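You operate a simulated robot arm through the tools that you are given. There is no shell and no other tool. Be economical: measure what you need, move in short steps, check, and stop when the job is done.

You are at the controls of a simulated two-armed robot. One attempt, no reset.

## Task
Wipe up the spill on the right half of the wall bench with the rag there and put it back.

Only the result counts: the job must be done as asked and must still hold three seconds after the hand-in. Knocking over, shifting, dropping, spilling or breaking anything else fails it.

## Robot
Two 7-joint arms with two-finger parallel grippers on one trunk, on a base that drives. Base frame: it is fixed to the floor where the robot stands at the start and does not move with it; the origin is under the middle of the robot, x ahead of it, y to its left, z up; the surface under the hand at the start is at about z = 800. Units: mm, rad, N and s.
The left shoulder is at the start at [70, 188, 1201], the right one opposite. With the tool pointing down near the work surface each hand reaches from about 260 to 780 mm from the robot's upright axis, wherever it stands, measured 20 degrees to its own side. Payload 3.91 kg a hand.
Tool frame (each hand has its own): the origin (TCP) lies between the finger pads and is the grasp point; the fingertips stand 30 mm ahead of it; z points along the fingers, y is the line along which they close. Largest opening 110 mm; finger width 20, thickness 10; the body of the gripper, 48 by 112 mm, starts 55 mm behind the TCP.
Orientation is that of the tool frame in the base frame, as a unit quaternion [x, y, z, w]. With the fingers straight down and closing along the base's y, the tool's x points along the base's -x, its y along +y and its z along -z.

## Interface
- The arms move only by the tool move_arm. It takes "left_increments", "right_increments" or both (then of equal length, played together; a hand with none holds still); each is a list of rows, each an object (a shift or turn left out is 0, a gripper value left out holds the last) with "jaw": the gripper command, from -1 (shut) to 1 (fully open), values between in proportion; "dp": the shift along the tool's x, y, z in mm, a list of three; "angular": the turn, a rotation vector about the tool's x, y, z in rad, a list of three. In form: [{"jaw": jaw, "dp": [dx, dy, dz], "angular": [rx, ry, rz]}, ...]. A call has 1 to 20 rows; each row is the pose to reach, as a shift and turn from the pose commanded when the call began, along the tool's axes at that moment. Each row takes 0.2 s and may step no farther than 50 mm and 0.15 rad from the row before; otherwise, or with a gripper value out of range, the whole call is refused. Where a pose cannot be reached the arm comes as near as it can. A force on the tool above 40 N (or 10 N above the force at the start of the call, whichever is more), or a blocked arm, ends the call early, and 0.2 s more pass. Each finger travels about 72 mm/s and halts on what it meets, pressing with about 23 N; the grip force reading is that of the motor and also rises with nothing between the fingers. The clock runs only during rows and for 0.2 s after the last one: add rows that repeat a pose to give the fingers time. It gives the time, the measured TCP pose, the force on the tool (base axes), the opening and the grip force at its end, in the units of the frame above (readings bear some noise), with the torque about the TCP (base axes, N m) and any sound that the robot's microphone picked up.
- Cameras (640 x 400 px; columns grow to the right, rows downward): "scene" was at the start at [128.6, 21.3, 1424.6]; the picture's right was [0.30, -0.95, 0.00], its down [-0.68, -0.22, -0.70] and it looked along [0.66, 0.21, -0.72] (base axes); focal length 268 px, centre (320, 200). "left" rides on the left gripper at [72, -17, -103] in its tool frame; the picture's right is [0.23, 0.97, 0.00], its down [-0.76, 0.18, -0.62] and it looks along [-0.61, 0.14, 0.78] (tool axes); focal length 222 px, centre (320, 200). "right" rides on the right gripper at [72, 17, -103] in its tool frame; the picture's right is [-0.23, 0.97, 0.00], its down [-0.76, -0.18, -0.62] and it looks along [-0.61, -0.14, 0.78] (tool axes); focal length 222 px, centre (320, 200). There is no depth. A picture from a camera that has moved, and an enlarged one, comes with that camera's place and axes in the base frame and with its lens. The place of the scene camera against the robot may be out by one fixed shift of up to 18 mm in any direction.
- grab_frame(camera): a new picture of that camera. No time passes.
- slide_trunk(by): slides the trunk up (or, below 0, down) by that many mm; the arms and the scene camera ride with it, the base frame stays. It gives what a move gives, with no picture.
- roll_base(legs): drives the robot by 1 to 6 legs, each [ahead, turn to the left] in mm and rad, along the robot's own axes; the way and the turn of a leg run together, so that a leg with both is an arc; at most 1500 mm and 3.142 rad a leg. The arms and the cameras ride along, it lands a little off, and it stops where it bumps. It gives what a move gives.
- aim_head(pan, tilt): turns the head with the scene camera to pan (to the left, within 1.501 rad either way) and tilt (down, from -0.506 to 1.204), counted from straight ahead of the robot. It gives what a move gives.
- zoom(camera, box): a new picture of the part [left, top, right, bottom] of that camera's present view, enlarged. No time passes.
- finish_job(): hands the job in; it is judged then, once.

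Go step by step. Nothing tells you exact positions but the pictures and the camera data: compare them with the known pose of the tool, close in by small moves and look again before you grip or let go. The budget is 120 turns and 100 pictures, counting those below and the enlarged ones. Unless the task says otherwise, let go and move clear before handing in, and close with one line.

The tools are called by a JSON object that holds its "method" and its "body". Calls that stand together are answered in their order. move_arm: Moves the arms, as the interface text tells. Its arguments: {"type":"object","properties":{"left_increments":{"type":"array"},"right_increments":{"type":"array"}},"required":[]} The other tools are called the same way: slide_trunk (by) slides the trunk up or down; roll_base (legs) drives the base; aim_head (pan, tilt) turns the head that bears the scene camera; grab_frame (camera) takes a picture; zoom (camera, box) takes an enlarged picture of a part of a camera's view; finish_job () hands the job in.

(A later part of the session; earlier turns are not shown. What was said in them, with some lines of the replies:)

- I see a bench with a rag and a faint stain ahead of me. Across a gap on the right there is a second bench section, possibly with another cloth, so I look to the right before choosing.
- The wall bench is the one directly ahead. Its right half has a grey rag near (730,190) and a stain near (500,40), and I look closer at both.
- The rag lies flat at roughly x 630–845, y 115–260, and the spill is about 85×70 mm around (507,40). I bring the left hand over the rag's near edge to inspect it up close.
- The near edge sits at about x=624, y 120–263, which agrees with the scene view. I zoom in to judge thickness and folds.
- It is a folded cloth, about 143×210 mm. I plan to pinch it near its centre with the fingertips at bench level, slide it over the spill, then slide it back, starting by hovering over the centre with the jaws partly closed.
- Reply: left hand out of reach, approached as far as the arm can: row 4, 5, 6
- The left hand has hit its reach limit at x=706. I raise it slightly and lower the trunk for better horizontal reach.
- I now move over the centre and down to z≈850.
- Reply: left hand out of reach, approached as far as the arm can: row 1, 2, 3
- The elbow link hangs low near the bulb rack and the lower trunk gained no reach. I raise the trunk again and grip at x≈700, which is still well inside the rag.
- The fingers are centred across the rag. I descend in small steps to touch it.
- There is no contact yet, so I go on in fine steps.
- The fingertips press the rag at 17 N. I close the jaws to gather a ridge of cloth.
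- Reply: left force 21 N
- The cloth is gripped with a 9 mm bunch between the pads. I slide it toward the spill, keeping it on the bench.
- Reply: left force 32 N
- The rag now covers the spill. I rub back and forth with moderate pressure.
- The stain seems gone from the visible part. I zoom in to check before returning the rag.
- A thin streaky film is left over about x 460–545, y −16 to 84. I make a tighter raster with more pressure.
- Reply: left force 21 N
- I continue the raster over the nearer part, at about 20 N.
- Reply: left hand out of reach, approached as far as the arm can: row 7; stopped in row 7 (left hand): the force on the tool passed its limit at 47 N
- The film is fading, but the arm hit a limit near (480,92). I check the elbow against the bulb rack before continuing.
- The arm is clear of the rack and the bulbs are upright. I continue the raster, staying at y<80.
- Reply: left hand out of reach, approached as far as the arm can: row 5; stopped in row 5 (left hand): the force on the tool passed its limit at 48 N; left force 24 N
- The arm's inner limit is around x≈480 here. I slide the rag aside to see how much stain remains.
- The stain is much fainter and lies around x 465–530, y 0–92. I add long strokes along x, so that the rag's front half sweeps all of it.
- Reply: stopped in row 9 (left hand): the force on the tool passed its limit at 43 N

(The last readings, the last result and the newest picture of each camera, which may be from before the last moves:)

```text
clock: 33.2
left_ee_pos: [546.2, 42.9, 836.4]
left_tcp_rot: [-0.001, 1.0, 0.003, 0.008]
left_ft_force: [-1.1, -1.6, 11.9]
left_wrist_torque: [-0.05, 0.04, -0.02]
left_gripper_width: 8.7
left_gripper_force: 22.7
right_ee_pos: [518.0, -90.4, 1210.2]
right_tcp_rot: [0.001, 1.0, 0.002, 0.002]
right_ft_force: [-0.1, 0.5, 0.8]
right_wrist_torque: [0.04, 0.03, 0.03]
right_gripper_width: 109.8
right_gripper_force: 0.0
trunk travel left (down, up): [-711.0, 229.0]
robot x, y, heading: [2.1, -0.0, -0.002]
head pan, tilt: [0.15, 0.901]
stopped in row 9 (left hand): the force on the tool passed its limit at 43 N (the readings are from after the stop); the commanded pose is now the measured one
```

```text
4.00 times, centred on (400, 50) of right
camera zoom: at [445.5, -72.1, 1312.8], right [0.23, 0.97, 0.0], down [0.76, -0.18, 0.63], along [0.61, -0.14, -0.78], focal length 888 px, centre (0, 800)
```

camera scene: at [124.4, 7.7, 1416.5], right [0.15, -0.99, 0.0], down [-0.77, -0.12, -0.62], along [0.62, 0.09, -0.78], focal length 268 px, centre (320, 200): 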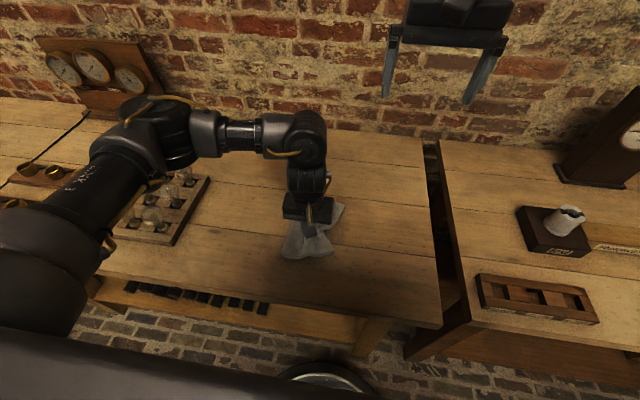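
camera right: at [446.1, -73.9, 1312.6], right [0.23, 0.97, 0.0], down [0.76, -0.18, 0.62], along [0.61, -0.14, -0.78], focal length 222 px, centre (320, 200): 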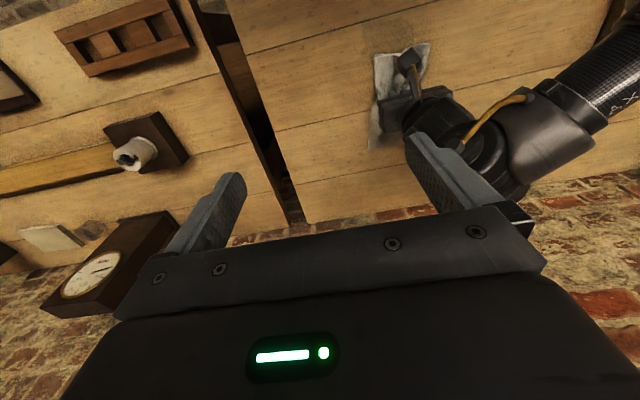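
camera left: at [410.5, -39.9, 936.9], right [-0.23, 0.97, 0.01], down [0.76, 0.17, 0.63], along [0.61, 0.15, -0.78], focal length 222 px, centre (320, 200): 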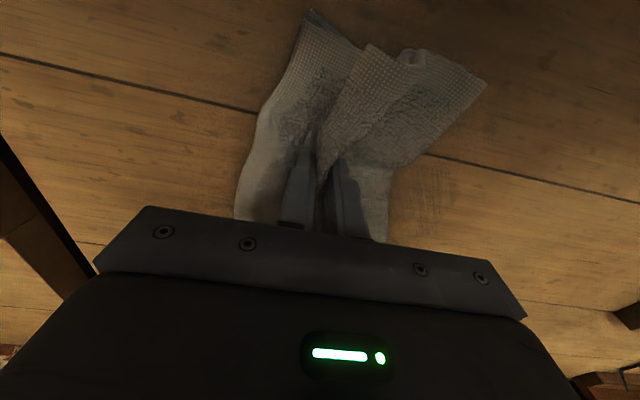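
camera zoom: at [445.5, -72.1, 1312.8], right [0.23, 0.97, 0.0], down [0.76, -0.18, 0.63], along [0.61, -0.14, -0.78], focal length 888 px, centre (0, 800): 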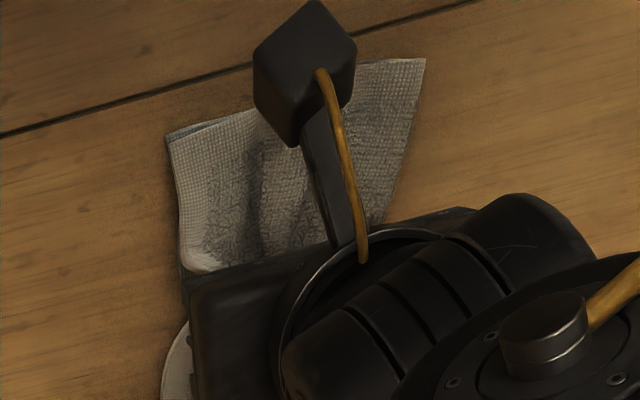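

The press was slightly too strong at speed. I continue slower and a touch lighter.

{"method": "move_arm", "body": {"left_increments": [{"dp": [20, 0, 0]}, {"dp": [46, 0, 0]}, {"dp": [46, -15, 0]}, {"dp": [16, -15, 0]}, {"dp": [-14, -15, 0]}, {"dp": [-14, -30, 0]}, {"dp": [16, -30, 0]}, {"dp": [46, -30, 0]}, {"dp": [46, -42, 0]}, {"dp": [16, -42, 0]}, {"dp": [-14, -42, 0]}, {"dp": [-44, -30, 0]}, {"dp": [-74, -10, 0]}, {"dp": [-100, 20, 0]}]}}

{"method": "zoom", "body": {"camera": "scene", "box": [250, 170, 410, 270]}}

{"method": "zoom", "body": {"camera": "right", "box": [320, 0, 480, 100]}}

```text
clock: 36.2
left_ee_pos: [645.1, 65.9, 835.8]
left_tcp_rot: [-0.001, 1.0, 0.004, 0.008]
left_ft_force: [-3.9, -3.0, 10.1]
left_wrist_torque: [-0.09, 0.1, 0.02]
left_gripper_width: 8.8
left_gripper_force: 23.0
right_ee_pos: [516.3, -91.7, 1210.7]
right_tcp_rot: [0.001, 1.0, 0.002, 0.002]
right_ft_force: [-0.3, -0.4, 0.5]
right_wrist_torque: [0.0, 0.03, 0.02]
right_gripper_width: 109.9
right_gripper_force: 0.1
trunk travel left (down, up): [-711.0, 229.0]
robot x, y, heading: [-1.3, 5.2, -0.001]
head pan, tilt: [0.15, 0.901]
```

```text
4.00 times, centred on (330, 220) of scene
camera zoom: at [123.9, 6.1, 1416.8], right [0.15, -0.99, 0.0], down [-0.77, -0.12, -0.62], along [0.62, 0.09, -0.78], focal length 1071 px, centre (280, 120)
```

zoom: 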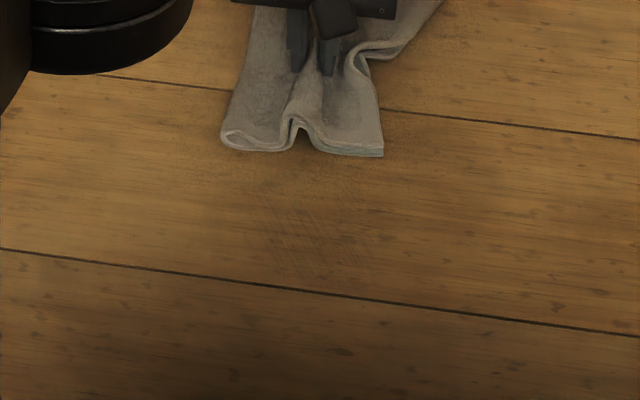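

```text
4.00 times, centred on (400, 50) of right
camera zoom: at [444.8, -74.2, 1313.1], right [0.23, 0.97, 0.0], down [0.76, -0.18, 0.63], along [0.61, -0.14, -0.78], focal length 888 px, centre (0, 800)
```

zoom: 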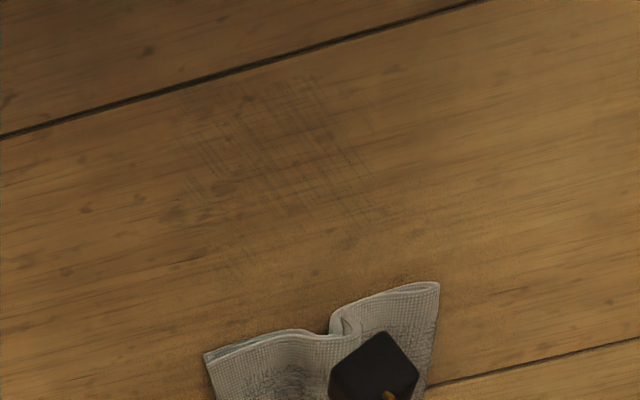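

Only a faint trace remains, so I make one more set of passes crosswise.

{"method": "move_arm", "body": {"left_increments": [{"dp": [40, 10, 0]}, {"dp": [80, 15, 0]}, {"dp": [110, 15, 0]}, {"dp": [130, 15, 0]}, {"dp": [145, 12, 0]}, {"dp": [145, -15, 0]}, {"dp": [145, -45, 0]}, {"dp": [145, -68, 0]}, {"dp": [132, -68, 0]}, {"dp": [132, -40, 0]}, {"dp": [132, -10, 0]}, {"dp": [132, 18, 0]}, {"dp": [115, 18, 0]}, {"dp": [115, -10, 0]}, {"dp": [115, -40, 0]}, {"dp": [115, -68, 0]}, {"dp": [100, -40, 0]}, {"dp": [100, -5, 0]}, {"dp": [70, 5, 0]}, {"dp": [40, 10, 0]}]}}

{"method": "move_arm", "body": {"left_increments": [{"dp": [40, 0, 0]}, {"dp": [75, 0, 0]}, {"dp": [105, 0, 0]}, {"dp": [105, -15, 0]}, {"dp": [75, -15, 0]}, {"dp": [45, -15, 0]}, {"dp": [45, -30, 0]}, {"dp": [75, -30, 0]}, {"dp": [105, -30, 0]}, {"dp": [105, -45, 0]}, {"dp": [75, -45, 0]}, {"dp": [45, -45, 0]}, {"dp": [45, -62, 0]}, {"dp": [75, -62, 0]}, {"dp": [105, -62, 0]}, {"dp": [75, -75, 0]}, {"dp": [45, -62, 0]}, {"dp": [15, -40, 0]}, {"dp": [-15, -15, 0]}, {"dp": [-40, 10, 0]}]}}

{"method": "zoom", "body": {"camera": "scene", "box": [250, 170, 410, 270]}}

{"method": "zoom", "body": {"camera": "right", "box": [320, 0, 480, 100]}}

```text
clock: 40.4
left_ee_pos: [605.9, 72.5, 836.1]
left_tcp_rot: [-0.001, 1.0, 0.004, 0.006]
left_ft_force: [-1.7, -1.4, 3.9]
left_wrist_torque: [-0.05, 0.06, 0.09]
left_gripper_width: 8.3
left_gripper_force: 23.4
right_ee_pos: [518.8, -91.0, 1209.3]
right_tcp_rot: [0.002, 1.0, 0.001, 0.001]
right_ft_force: [0.4, 0.3, -0.8]
right_wrist_torque: [0.0, -0.01, -0.03]
right_gripper_width: 109.9
right_gripper_force: 0.1
trunk travel left (down, up): [-711.0, 229.0]
robot x, y, heading: [1.1, -0.2, 0.0]
head pan, tilt: [0.15, 0.901]
```

```text
clock: 42.6
left_ee_pos: [502.8, 36.3, 834.5]
left_tcp_rot: [-0.002, 1.0, 0.005, 0.011]
left_ft_force: [-5.1, 5.1, 22.6]
left_wrist_torque: [0.11, 0.21, 0.05]
left_gripper_width: 8.2
left_gripper_force: 23.0
right_ee_pos: [517.3, -89.1, 1209.4]
right_tcp_rot: [0.002, 1.0, 0.001, 0.001]
right_ft_force: [-0.6, -0.2, 1.2]
right_wrist_torque: [0.03, 0.01, 0.01]
right_gripper_width: 109.7
right_gripper_force: 0.2
trunk travel left (down, up): [-711.0, 229.0]
robot x, y, heading: [0.5, 2.1, 0.007]
head pan, tilt: [0.15, 0.901]
stopped in row 10 (left hand): the force on the tool passed its limit at 43 N (the readings are from after the stop); the commanded pose is now the measured one
```

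```text
4.00 times, centred on (330, 220) of scene
camera zoom: at [124.4, 8.3, 1416.7], right [0.15, -0.99, 0.0], down [-0.77, -0.12, -0.62], along [0.62, 0.09, -0.78], focal length 1071 px, centre (280, 120)
```

zoom: 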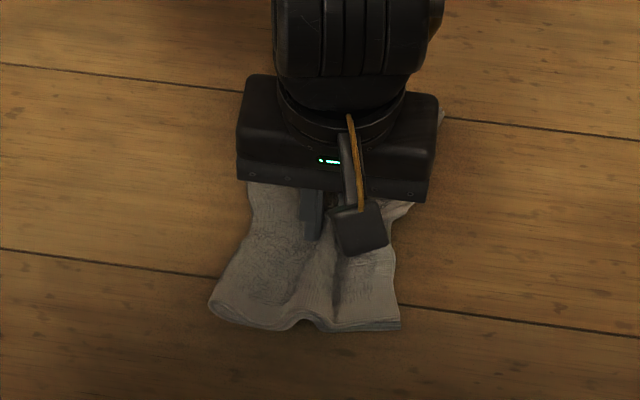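

```text
4.00 times, centred on (400, 50) of right
camera zoom: at [445.3, -71.9, 1313.1], right [0.23, 0.97, 0.0], down [0.76, -0.18, 0.63], along [0.61, -0.14, -0.78], focal length 888 px, centre (0, 800)
```

zoom: 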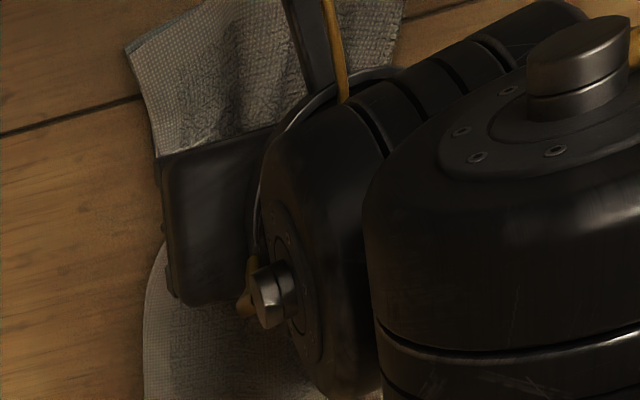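

I finish the remaining strokes a bit lighter, then move the rag aside to look.

{"method": "move_arm", "body": {"left_increments": [{"dp": [-10, -10, -1]}, {"dp": [-40, -10, -1]}, {"dp": [-40, -22, -1]}, {"dp": [-10, -22, -1]}, {"dp": [4, -22, -1]}, {"dp": [4, -34, -1]}, {"dp": [-20, -34, -1]}, {"dp": [-50, -34, -1]}, {"dp": [-50, -46, -1]}, {"dp": [-20, -46, -1]}, {"dp": [0, -46, -1]}, {"dp": [-30, -30, -1]}, {"dp": [-60, -10, -1]}, {"dp": [-90, 10, -1]}, {"dp": [-125, 30, -1]}, {"dp": [-150, 45, -1]}]}}

{"method": "zoom", "body": {"camera": "scene", "box": [250, 170, 410, 270]}}

{"method": "zoom", "body": {"camera": "right", "box": [320, 0, 480, 100]}}

```text
clock: 46.0
left_ee_pos: [651.8, 80.5, 837.6]
left_tcp_rot: [-0.001, 1.0, 0.006, 0.009]
left_ft_force: [-1.3, 0.4, 3.1]
left_wrist_torque: [0.0, 0.05, 0.05]
left_gripper_width: 8.6
left_gripper_force: 22.9
right_ee_pos: [517.8, -92.5, 1209.5]
right_tcp_rot: [0.002, 1.0, 0.002, 0.002]
right_ft_force: [-0.1, -1.1, -0.5]
right_wrist_torque: [0.01, -0.03, 0.0]
right_gripper_width: 109.8
right_gripper_force: 0.0
trunk travel left (down, up): [-711.0, 229.0]
robot x, y, heading: [0.1, -0.4, 0.002]
head pan, tilt: [0.15, 0.901]
```

```text
4.00 times, centred on (330, 220) of scene
camera zoom: at [124.6, 5.0, 1416.6], right [0.15, -0.99, 0.0], down [-0.77, -0.12, -0.62], along [0.62, 0.1, -0.78], focal length 1071 px, centre (280, 120)
```

zoom: 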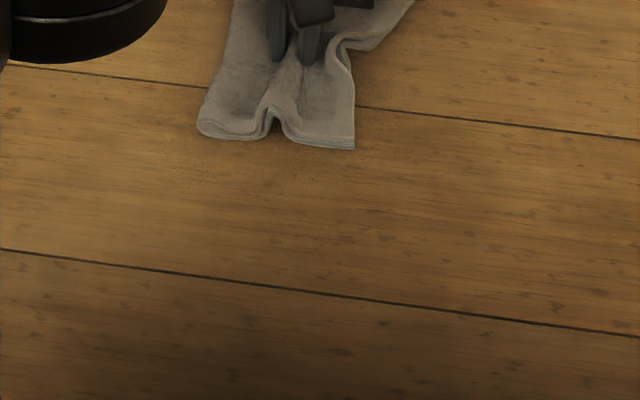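

```text
4.00 times, centred on (400, 50) of right
camera zoom: at [445.4, -75.2, 1312.9], right [0.23, 0.97, 0.01], down [0.76, -0.18, 0.62], along [0.61, -0.14, -0.78], focal length 888 px, centre (0, 800)
```

zoom: 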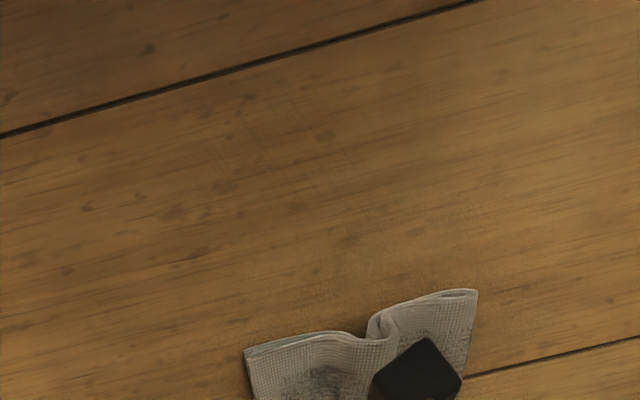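

The stain is practically gone. I do one last insurance pass, then return the rag.

{"method": "move_arm", "body": {"left_increments": [{"dp": [40, 0, 1]}, {"dp": [80, 0, 1]}, {"dp": [115, 0, 1]}, {"dp": [145, -5, 1]}, {"dp": [145, -35, 1]}, {"dp": [145, -65, 1]}, {"dp": [145, -85, 1]}, {"dp": [132, -85, 1]}, {"dp": [132, -55, 1]}, {"dp": [132, -25, 1]}, {"dp": [132, 0, 1]}, {"dp": [118, 0, 1]}, {"dp": [118, -30, 1]}, {"dp": [118, -60, 1]}, {"dp": [118, -85, 1]}, {"dp": [100, -60, 1]}, {"dp": [100, -30, 1]}, {"dp": [75, 0, 1]}, {"dp": [40, 20, 1]}, {"dp": [0, 30, 1]}]}}

{"method": "zoom", "body": {"camera": "right", "box": [320, 0, 480, 100]}}

{"method": "grab_frame", "body": {"camera": "left"}}

```text
clock: 50.2
left_ee_pos: [652.1, 111.7, 835.4]
left_tcp_rot: [-0.001, 1.0, 0.006, 0.009]
left_ft_force: [-3.6, -1.5, 12.1]
left_wrist_torque: [-0.02, 0.14, 0.06]
left_gripper_width: 8.6
left_gripper_force: 23.1
right_ee_pos: [518.0, -91.1, 1210.4]
right_tcp_rot: [0.001, 1.0, 0.002, 0.0]
right_ft_force: [0.6, -1.3, 0.1]
right_wrist_torque: [0.02, 0.01, 0.0]
right_gripper_width: 110.0
right_gripper_force: 0.0
trunk travel left (down, up): [-711.0, 229.0]
robot x, y, heading: [-2.5, 1.5, -0.0]
head pan, tilt: [0.15, 0.901]
```

```text
4.00 times, centred on (400, 50) of right
camera zoom: at [446.3, -74.1, 1312.7], right [0.23, 0.97, 0.0], down [0.76, -0.18, 0.62], along [0.61, -0.14, -0.78], focal length 888 px, centre (0, 800)
```

zoom: 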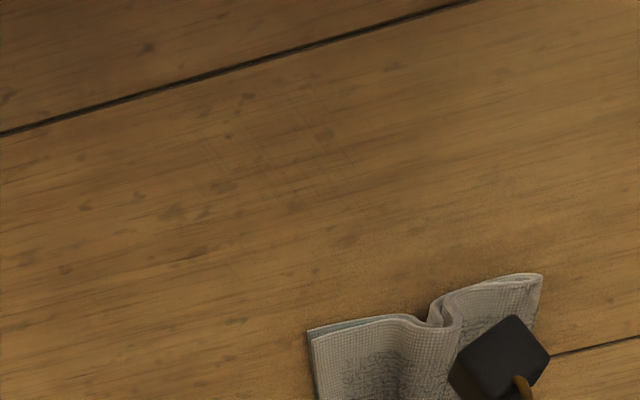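

```text
56 pictures are left
camera left: at [578.2, 95.0, 936.7], right [-0.23, 0.97, 0.01], down [0.75, 0.17, 0.64], along [0.62, 0.15, -0.77], focal length 222 px, centre (320, 200)
```

left: 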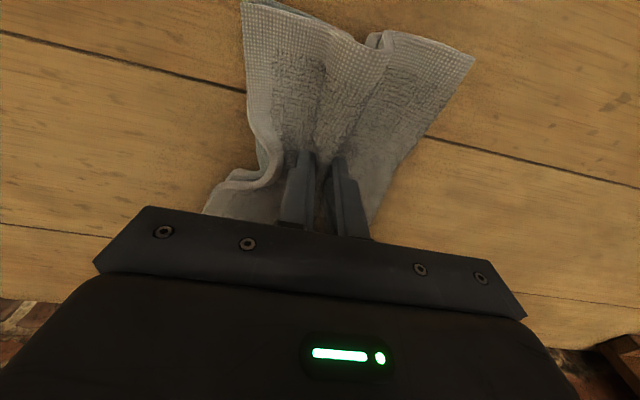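

The bench is clean. I slide the rag back to its original spot, with the TCP at (699,187).

{"method": "move_arm", "body": {"left_increments": [{"dp": [-8, 20, -1]}, {"dp": [-18, 40, -1]}, {"dp": [-30, 60, -1]}, {"dp": [-40, 72, -1]}, {"dp": [-46, 76, -1]}, {"dp": [-46, 76, -1]}]}}

{"method": "grab_frame", "body": {"camera": "left"}}

{"method": "zoom", "body": {"camera": "scene", "box": [230, 120, 390, 220]}}

```text
clock: 51.6
left_ee_pos: [699.9, 191.3, 840.2]
left_tcp_rot: [-0.004, 1.0, 0.004, 0.008]
left_ft_force: [0.7, -0.7, 1.6]
left_wrist_torque: [-0.01, -0.01, 0.05]
left_gripper_width: 8.5
left_gripper_force: 22.8
right_ee_pos: [518.8, -88.4, 1208.7]
right_tcp_rot: [0.003, 1.0, 0.0, 0.0]
right_ft_force: [0.4, -0.9, -0.3]
right_wrist_torque: [0.0, -0.01, 0.0]
right_gripper_width: 109.8
right_gripper_force: 0.0
trunk travel left (down, up): [-711.0, 229.0]
robot x, y, heading: [1.6, -0.3, 0.002]
head pan, tilt: [0.15, 0.901]
```

```text
55 pictures are left
camera left: at [625.3, 173.3, 940.2], right [-0.23, 0.97, 0.0], down [0.75, 0.18, 0.64], along [0.62, 0.15, -0.77], focal length 222 px, centre (320, 200)
```

left: 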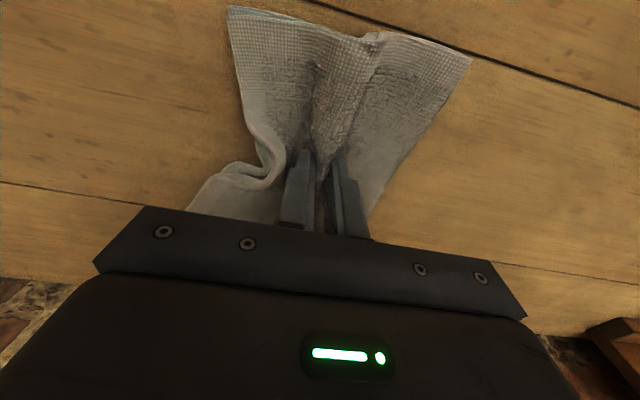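

```text
4.00 times, centred on (310, 170) of scene
camera zoom: at [127.1, 8.7, 1416.7], right [0.15, -0.99, 0.0], down [-0.77, -0.12, -0.62], along [0.61, 0.09, -0.78], focal length 1071 px, centre (360, 320)
```

zoom: 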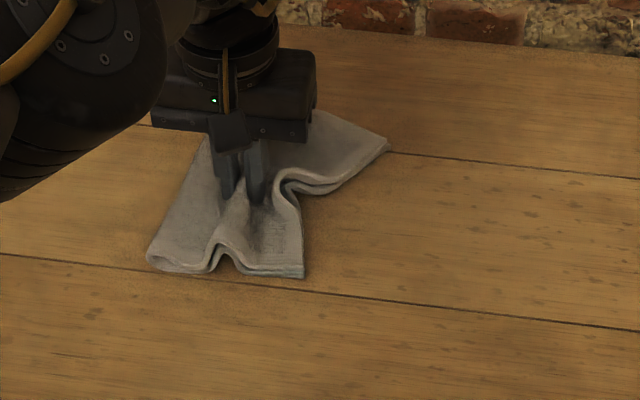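

The near edge matches its former place. I lower slightly, open to spread the bunch, and lift off.

{"method": "move_arm", "body": {"left_increments": [{"dp": [0, 0, 2]}, {"dp": [0, 0, 3], "jaw": -0.7}, {"dp": [0, 0, 3], "jaw": -0.4}, {"dp": [0, 0, 3], "jaw": -0.1}, {"dp": [0, 0, 3], "jaw": 0.1}, {"dp": [0, 0, 3], "jaw": 0.1}, {"dp": [0, 0, -10], "jaw": 0.1}, {"dp": [0, 0, -40]}, {"dp": [20, 0, -80]}, {"dp": [60, 0, -110]}, {"dp": [100, 0, -140]}]}}

{"method": "grab_frame", "body": {"camera": "left"}}

{"method": "zoom", "body": {"camera": "scene", "box": [230, 120, 390, 220]}}

```text
clock: 54.0
left_ee_pos: [595.8, 184.5, 977.9]
left_tcp_rot: [-0.004, 1.0, 0.005, 0.01]
left_ft_force: [0.3, -0.4, -0.5]
left_wrist_torque: [0.0, -0.03, 0.0]
left_gripper_width: 60.4
left_gripper_force: 0.1
right_ee_pos: [517.3, -91.0, 1210.5]
right_tcp_rot: [0.002, 1.0, 0.003, 0.002]
right_ft_force: [0.1, 1.0, 0.2]
right_wrist_torque: [0.02, -0.02, -0.04]
right_gripper_width: 109.9
right_gripper_force: 0.1
trunk travel left (down, up): [-711.0, 229.0]
robot x, y, heading: [-1.9, 5.0, 0.001]
head pan, tilt: [0.15, 0.901]
```

```text
53 pictures are left
camera left: at [520.6, 168.6, 1078.5], right [-0.23, 0.97, 0.01], down [0.75, 0.18, 0.64], along [0.62, 0.15, -0.77], focal length 222 px, centre (320, 200)
```

left: 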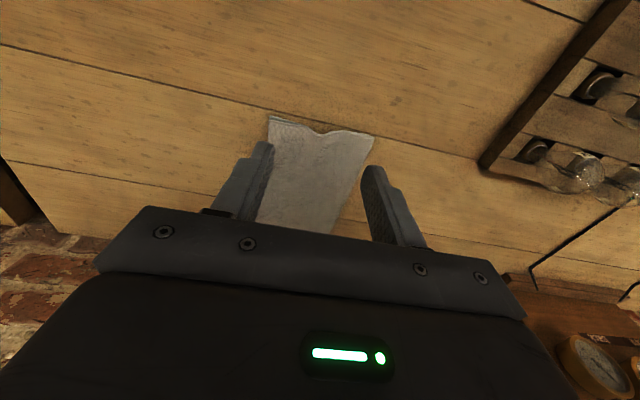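

```text
4.00 times, centred on (310, 170) of scene
camera zoom: at [124.6, 7.0, 1416.9], right [0.15, -0.99, 0.0], down [-0.77, -0.12, -0.62], along [0.62, 0.09, -0.78], focal length 1071 px, centre (360, 320)
```

zoom: 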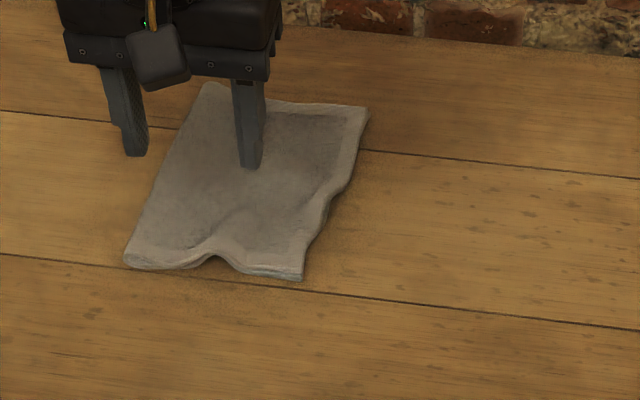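

The rag lies back nearly exactly as it was. I retract the left arm along its original way and check the whole scene.

{"method": "move_arm", "body": {"left_increments": [{"dp": [14, 20, -40]}, {"dp": [28, 45, -80]}, {"dp": [42, 75, -110]}, {"dp": [56, 110, -130]}, {"dp": [70, 148, -145]}, {"dp": [82, 186, -150]}]}}

{"method": "grab_frame", "body": {"camera": "scene"}}

{"method": "zoom", "body": {"camera": "scene", "box": [200, 100, 440, 250]}}

{"method": "zoom", "body": {"camera": "right", "box": [320, 0, 520, 125]}}

```text
clock: 55.4
left_ee_pos: [513.2, 373.3, 1127.9]
left_tcp_rot: [-0.002, 1.0, 0.003, 0.009]
left_ft_force: [-0.8, -0.3, -1.0]
left_wrist_torque: [-0.05, -0.04, -0.03]
left_gripper_width: 60.6
left_gripper_force: 0.1
right_ee_pos: [518.8, -88.2, 1209.1]
right_tcp_rot: [0.001, 1.0, 0.0, 0.0]
right_ft_force: [-0.2, 0.5, 0.1]
right_wrist_torque: [-0.05, -0.02, -0.02]
right_gripper_width: 110.1
right_gripper_force: 0.0
trunk travel left (down, up): [-711.0, 229.0]
robot x, y, heading: [-1.6, 1.0, 0.001]
head pan, tilt: [0.15, 0.901]
```

```text
51 pictures are left
camera scene: at [126.3, 10.3, 1416.7], right [0.15, -0.99, 0.0], down [-0.77, -0.12, -0.62], along [0.61, 0.09, -0.78], focal length 268 px, centre (320, 200)
```

scene: 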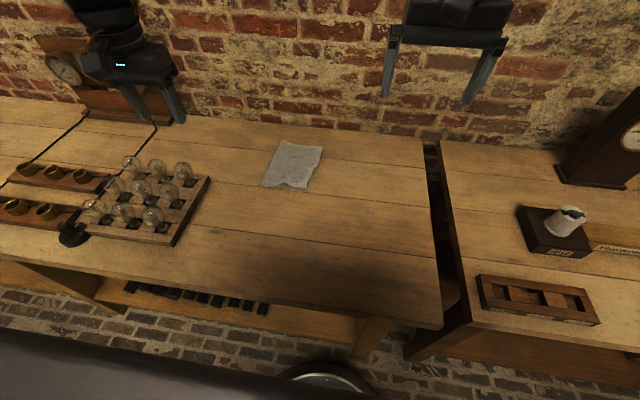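

```text
2.67 times, centred on (320, 175) of scene
camera zoom: at [126.3, 10.3, 1416.7], right [0.15, -0.99, 0.0], down [-0.77, -0.12, -0.62], along [0.61, 0.09, -0.78], focal length 714 px, centre (320, 267)
```

zoom: 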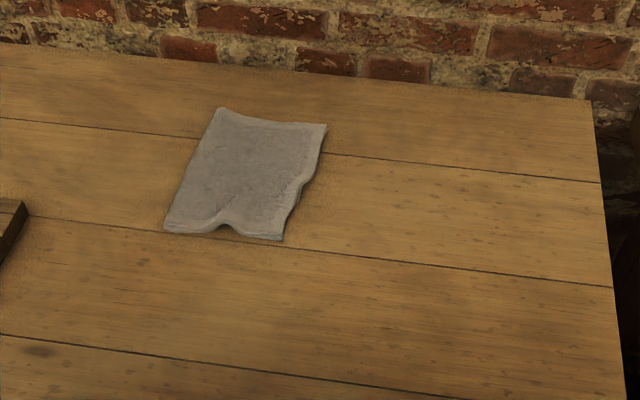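

```text
3.20 times, centred on (420, 62) of right
camera zoom: at [446.9, -70.3, 1312.8], right [0.23, 0.97, 0.0], down [0.76, -0.18, 0.62], along [0.61, -0.14, -0.78], focal length 711 px, centre (0, 640)
```

zoom: 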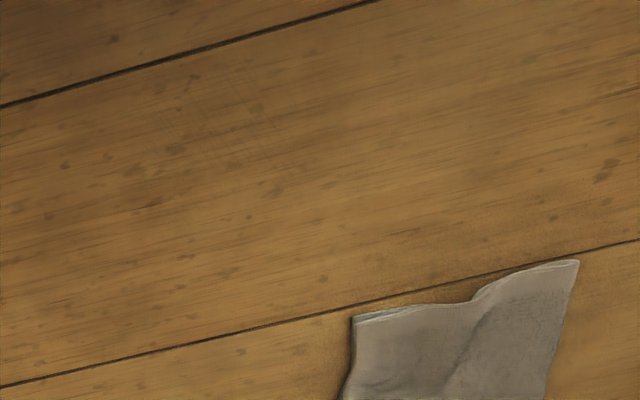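

The spill is gone, the rag is back in its place, and the bulbs and everything else stand undisturbed. I hand the job in.

{"method": "finish_job", "body": {}}

```text
The job is handed in.
```

I wiped up the spill on the right half of the wall bench; at most a trace of the stain shows in the last close-up. The rag is back where it lay, slightly creased, and nothing else looked moved.
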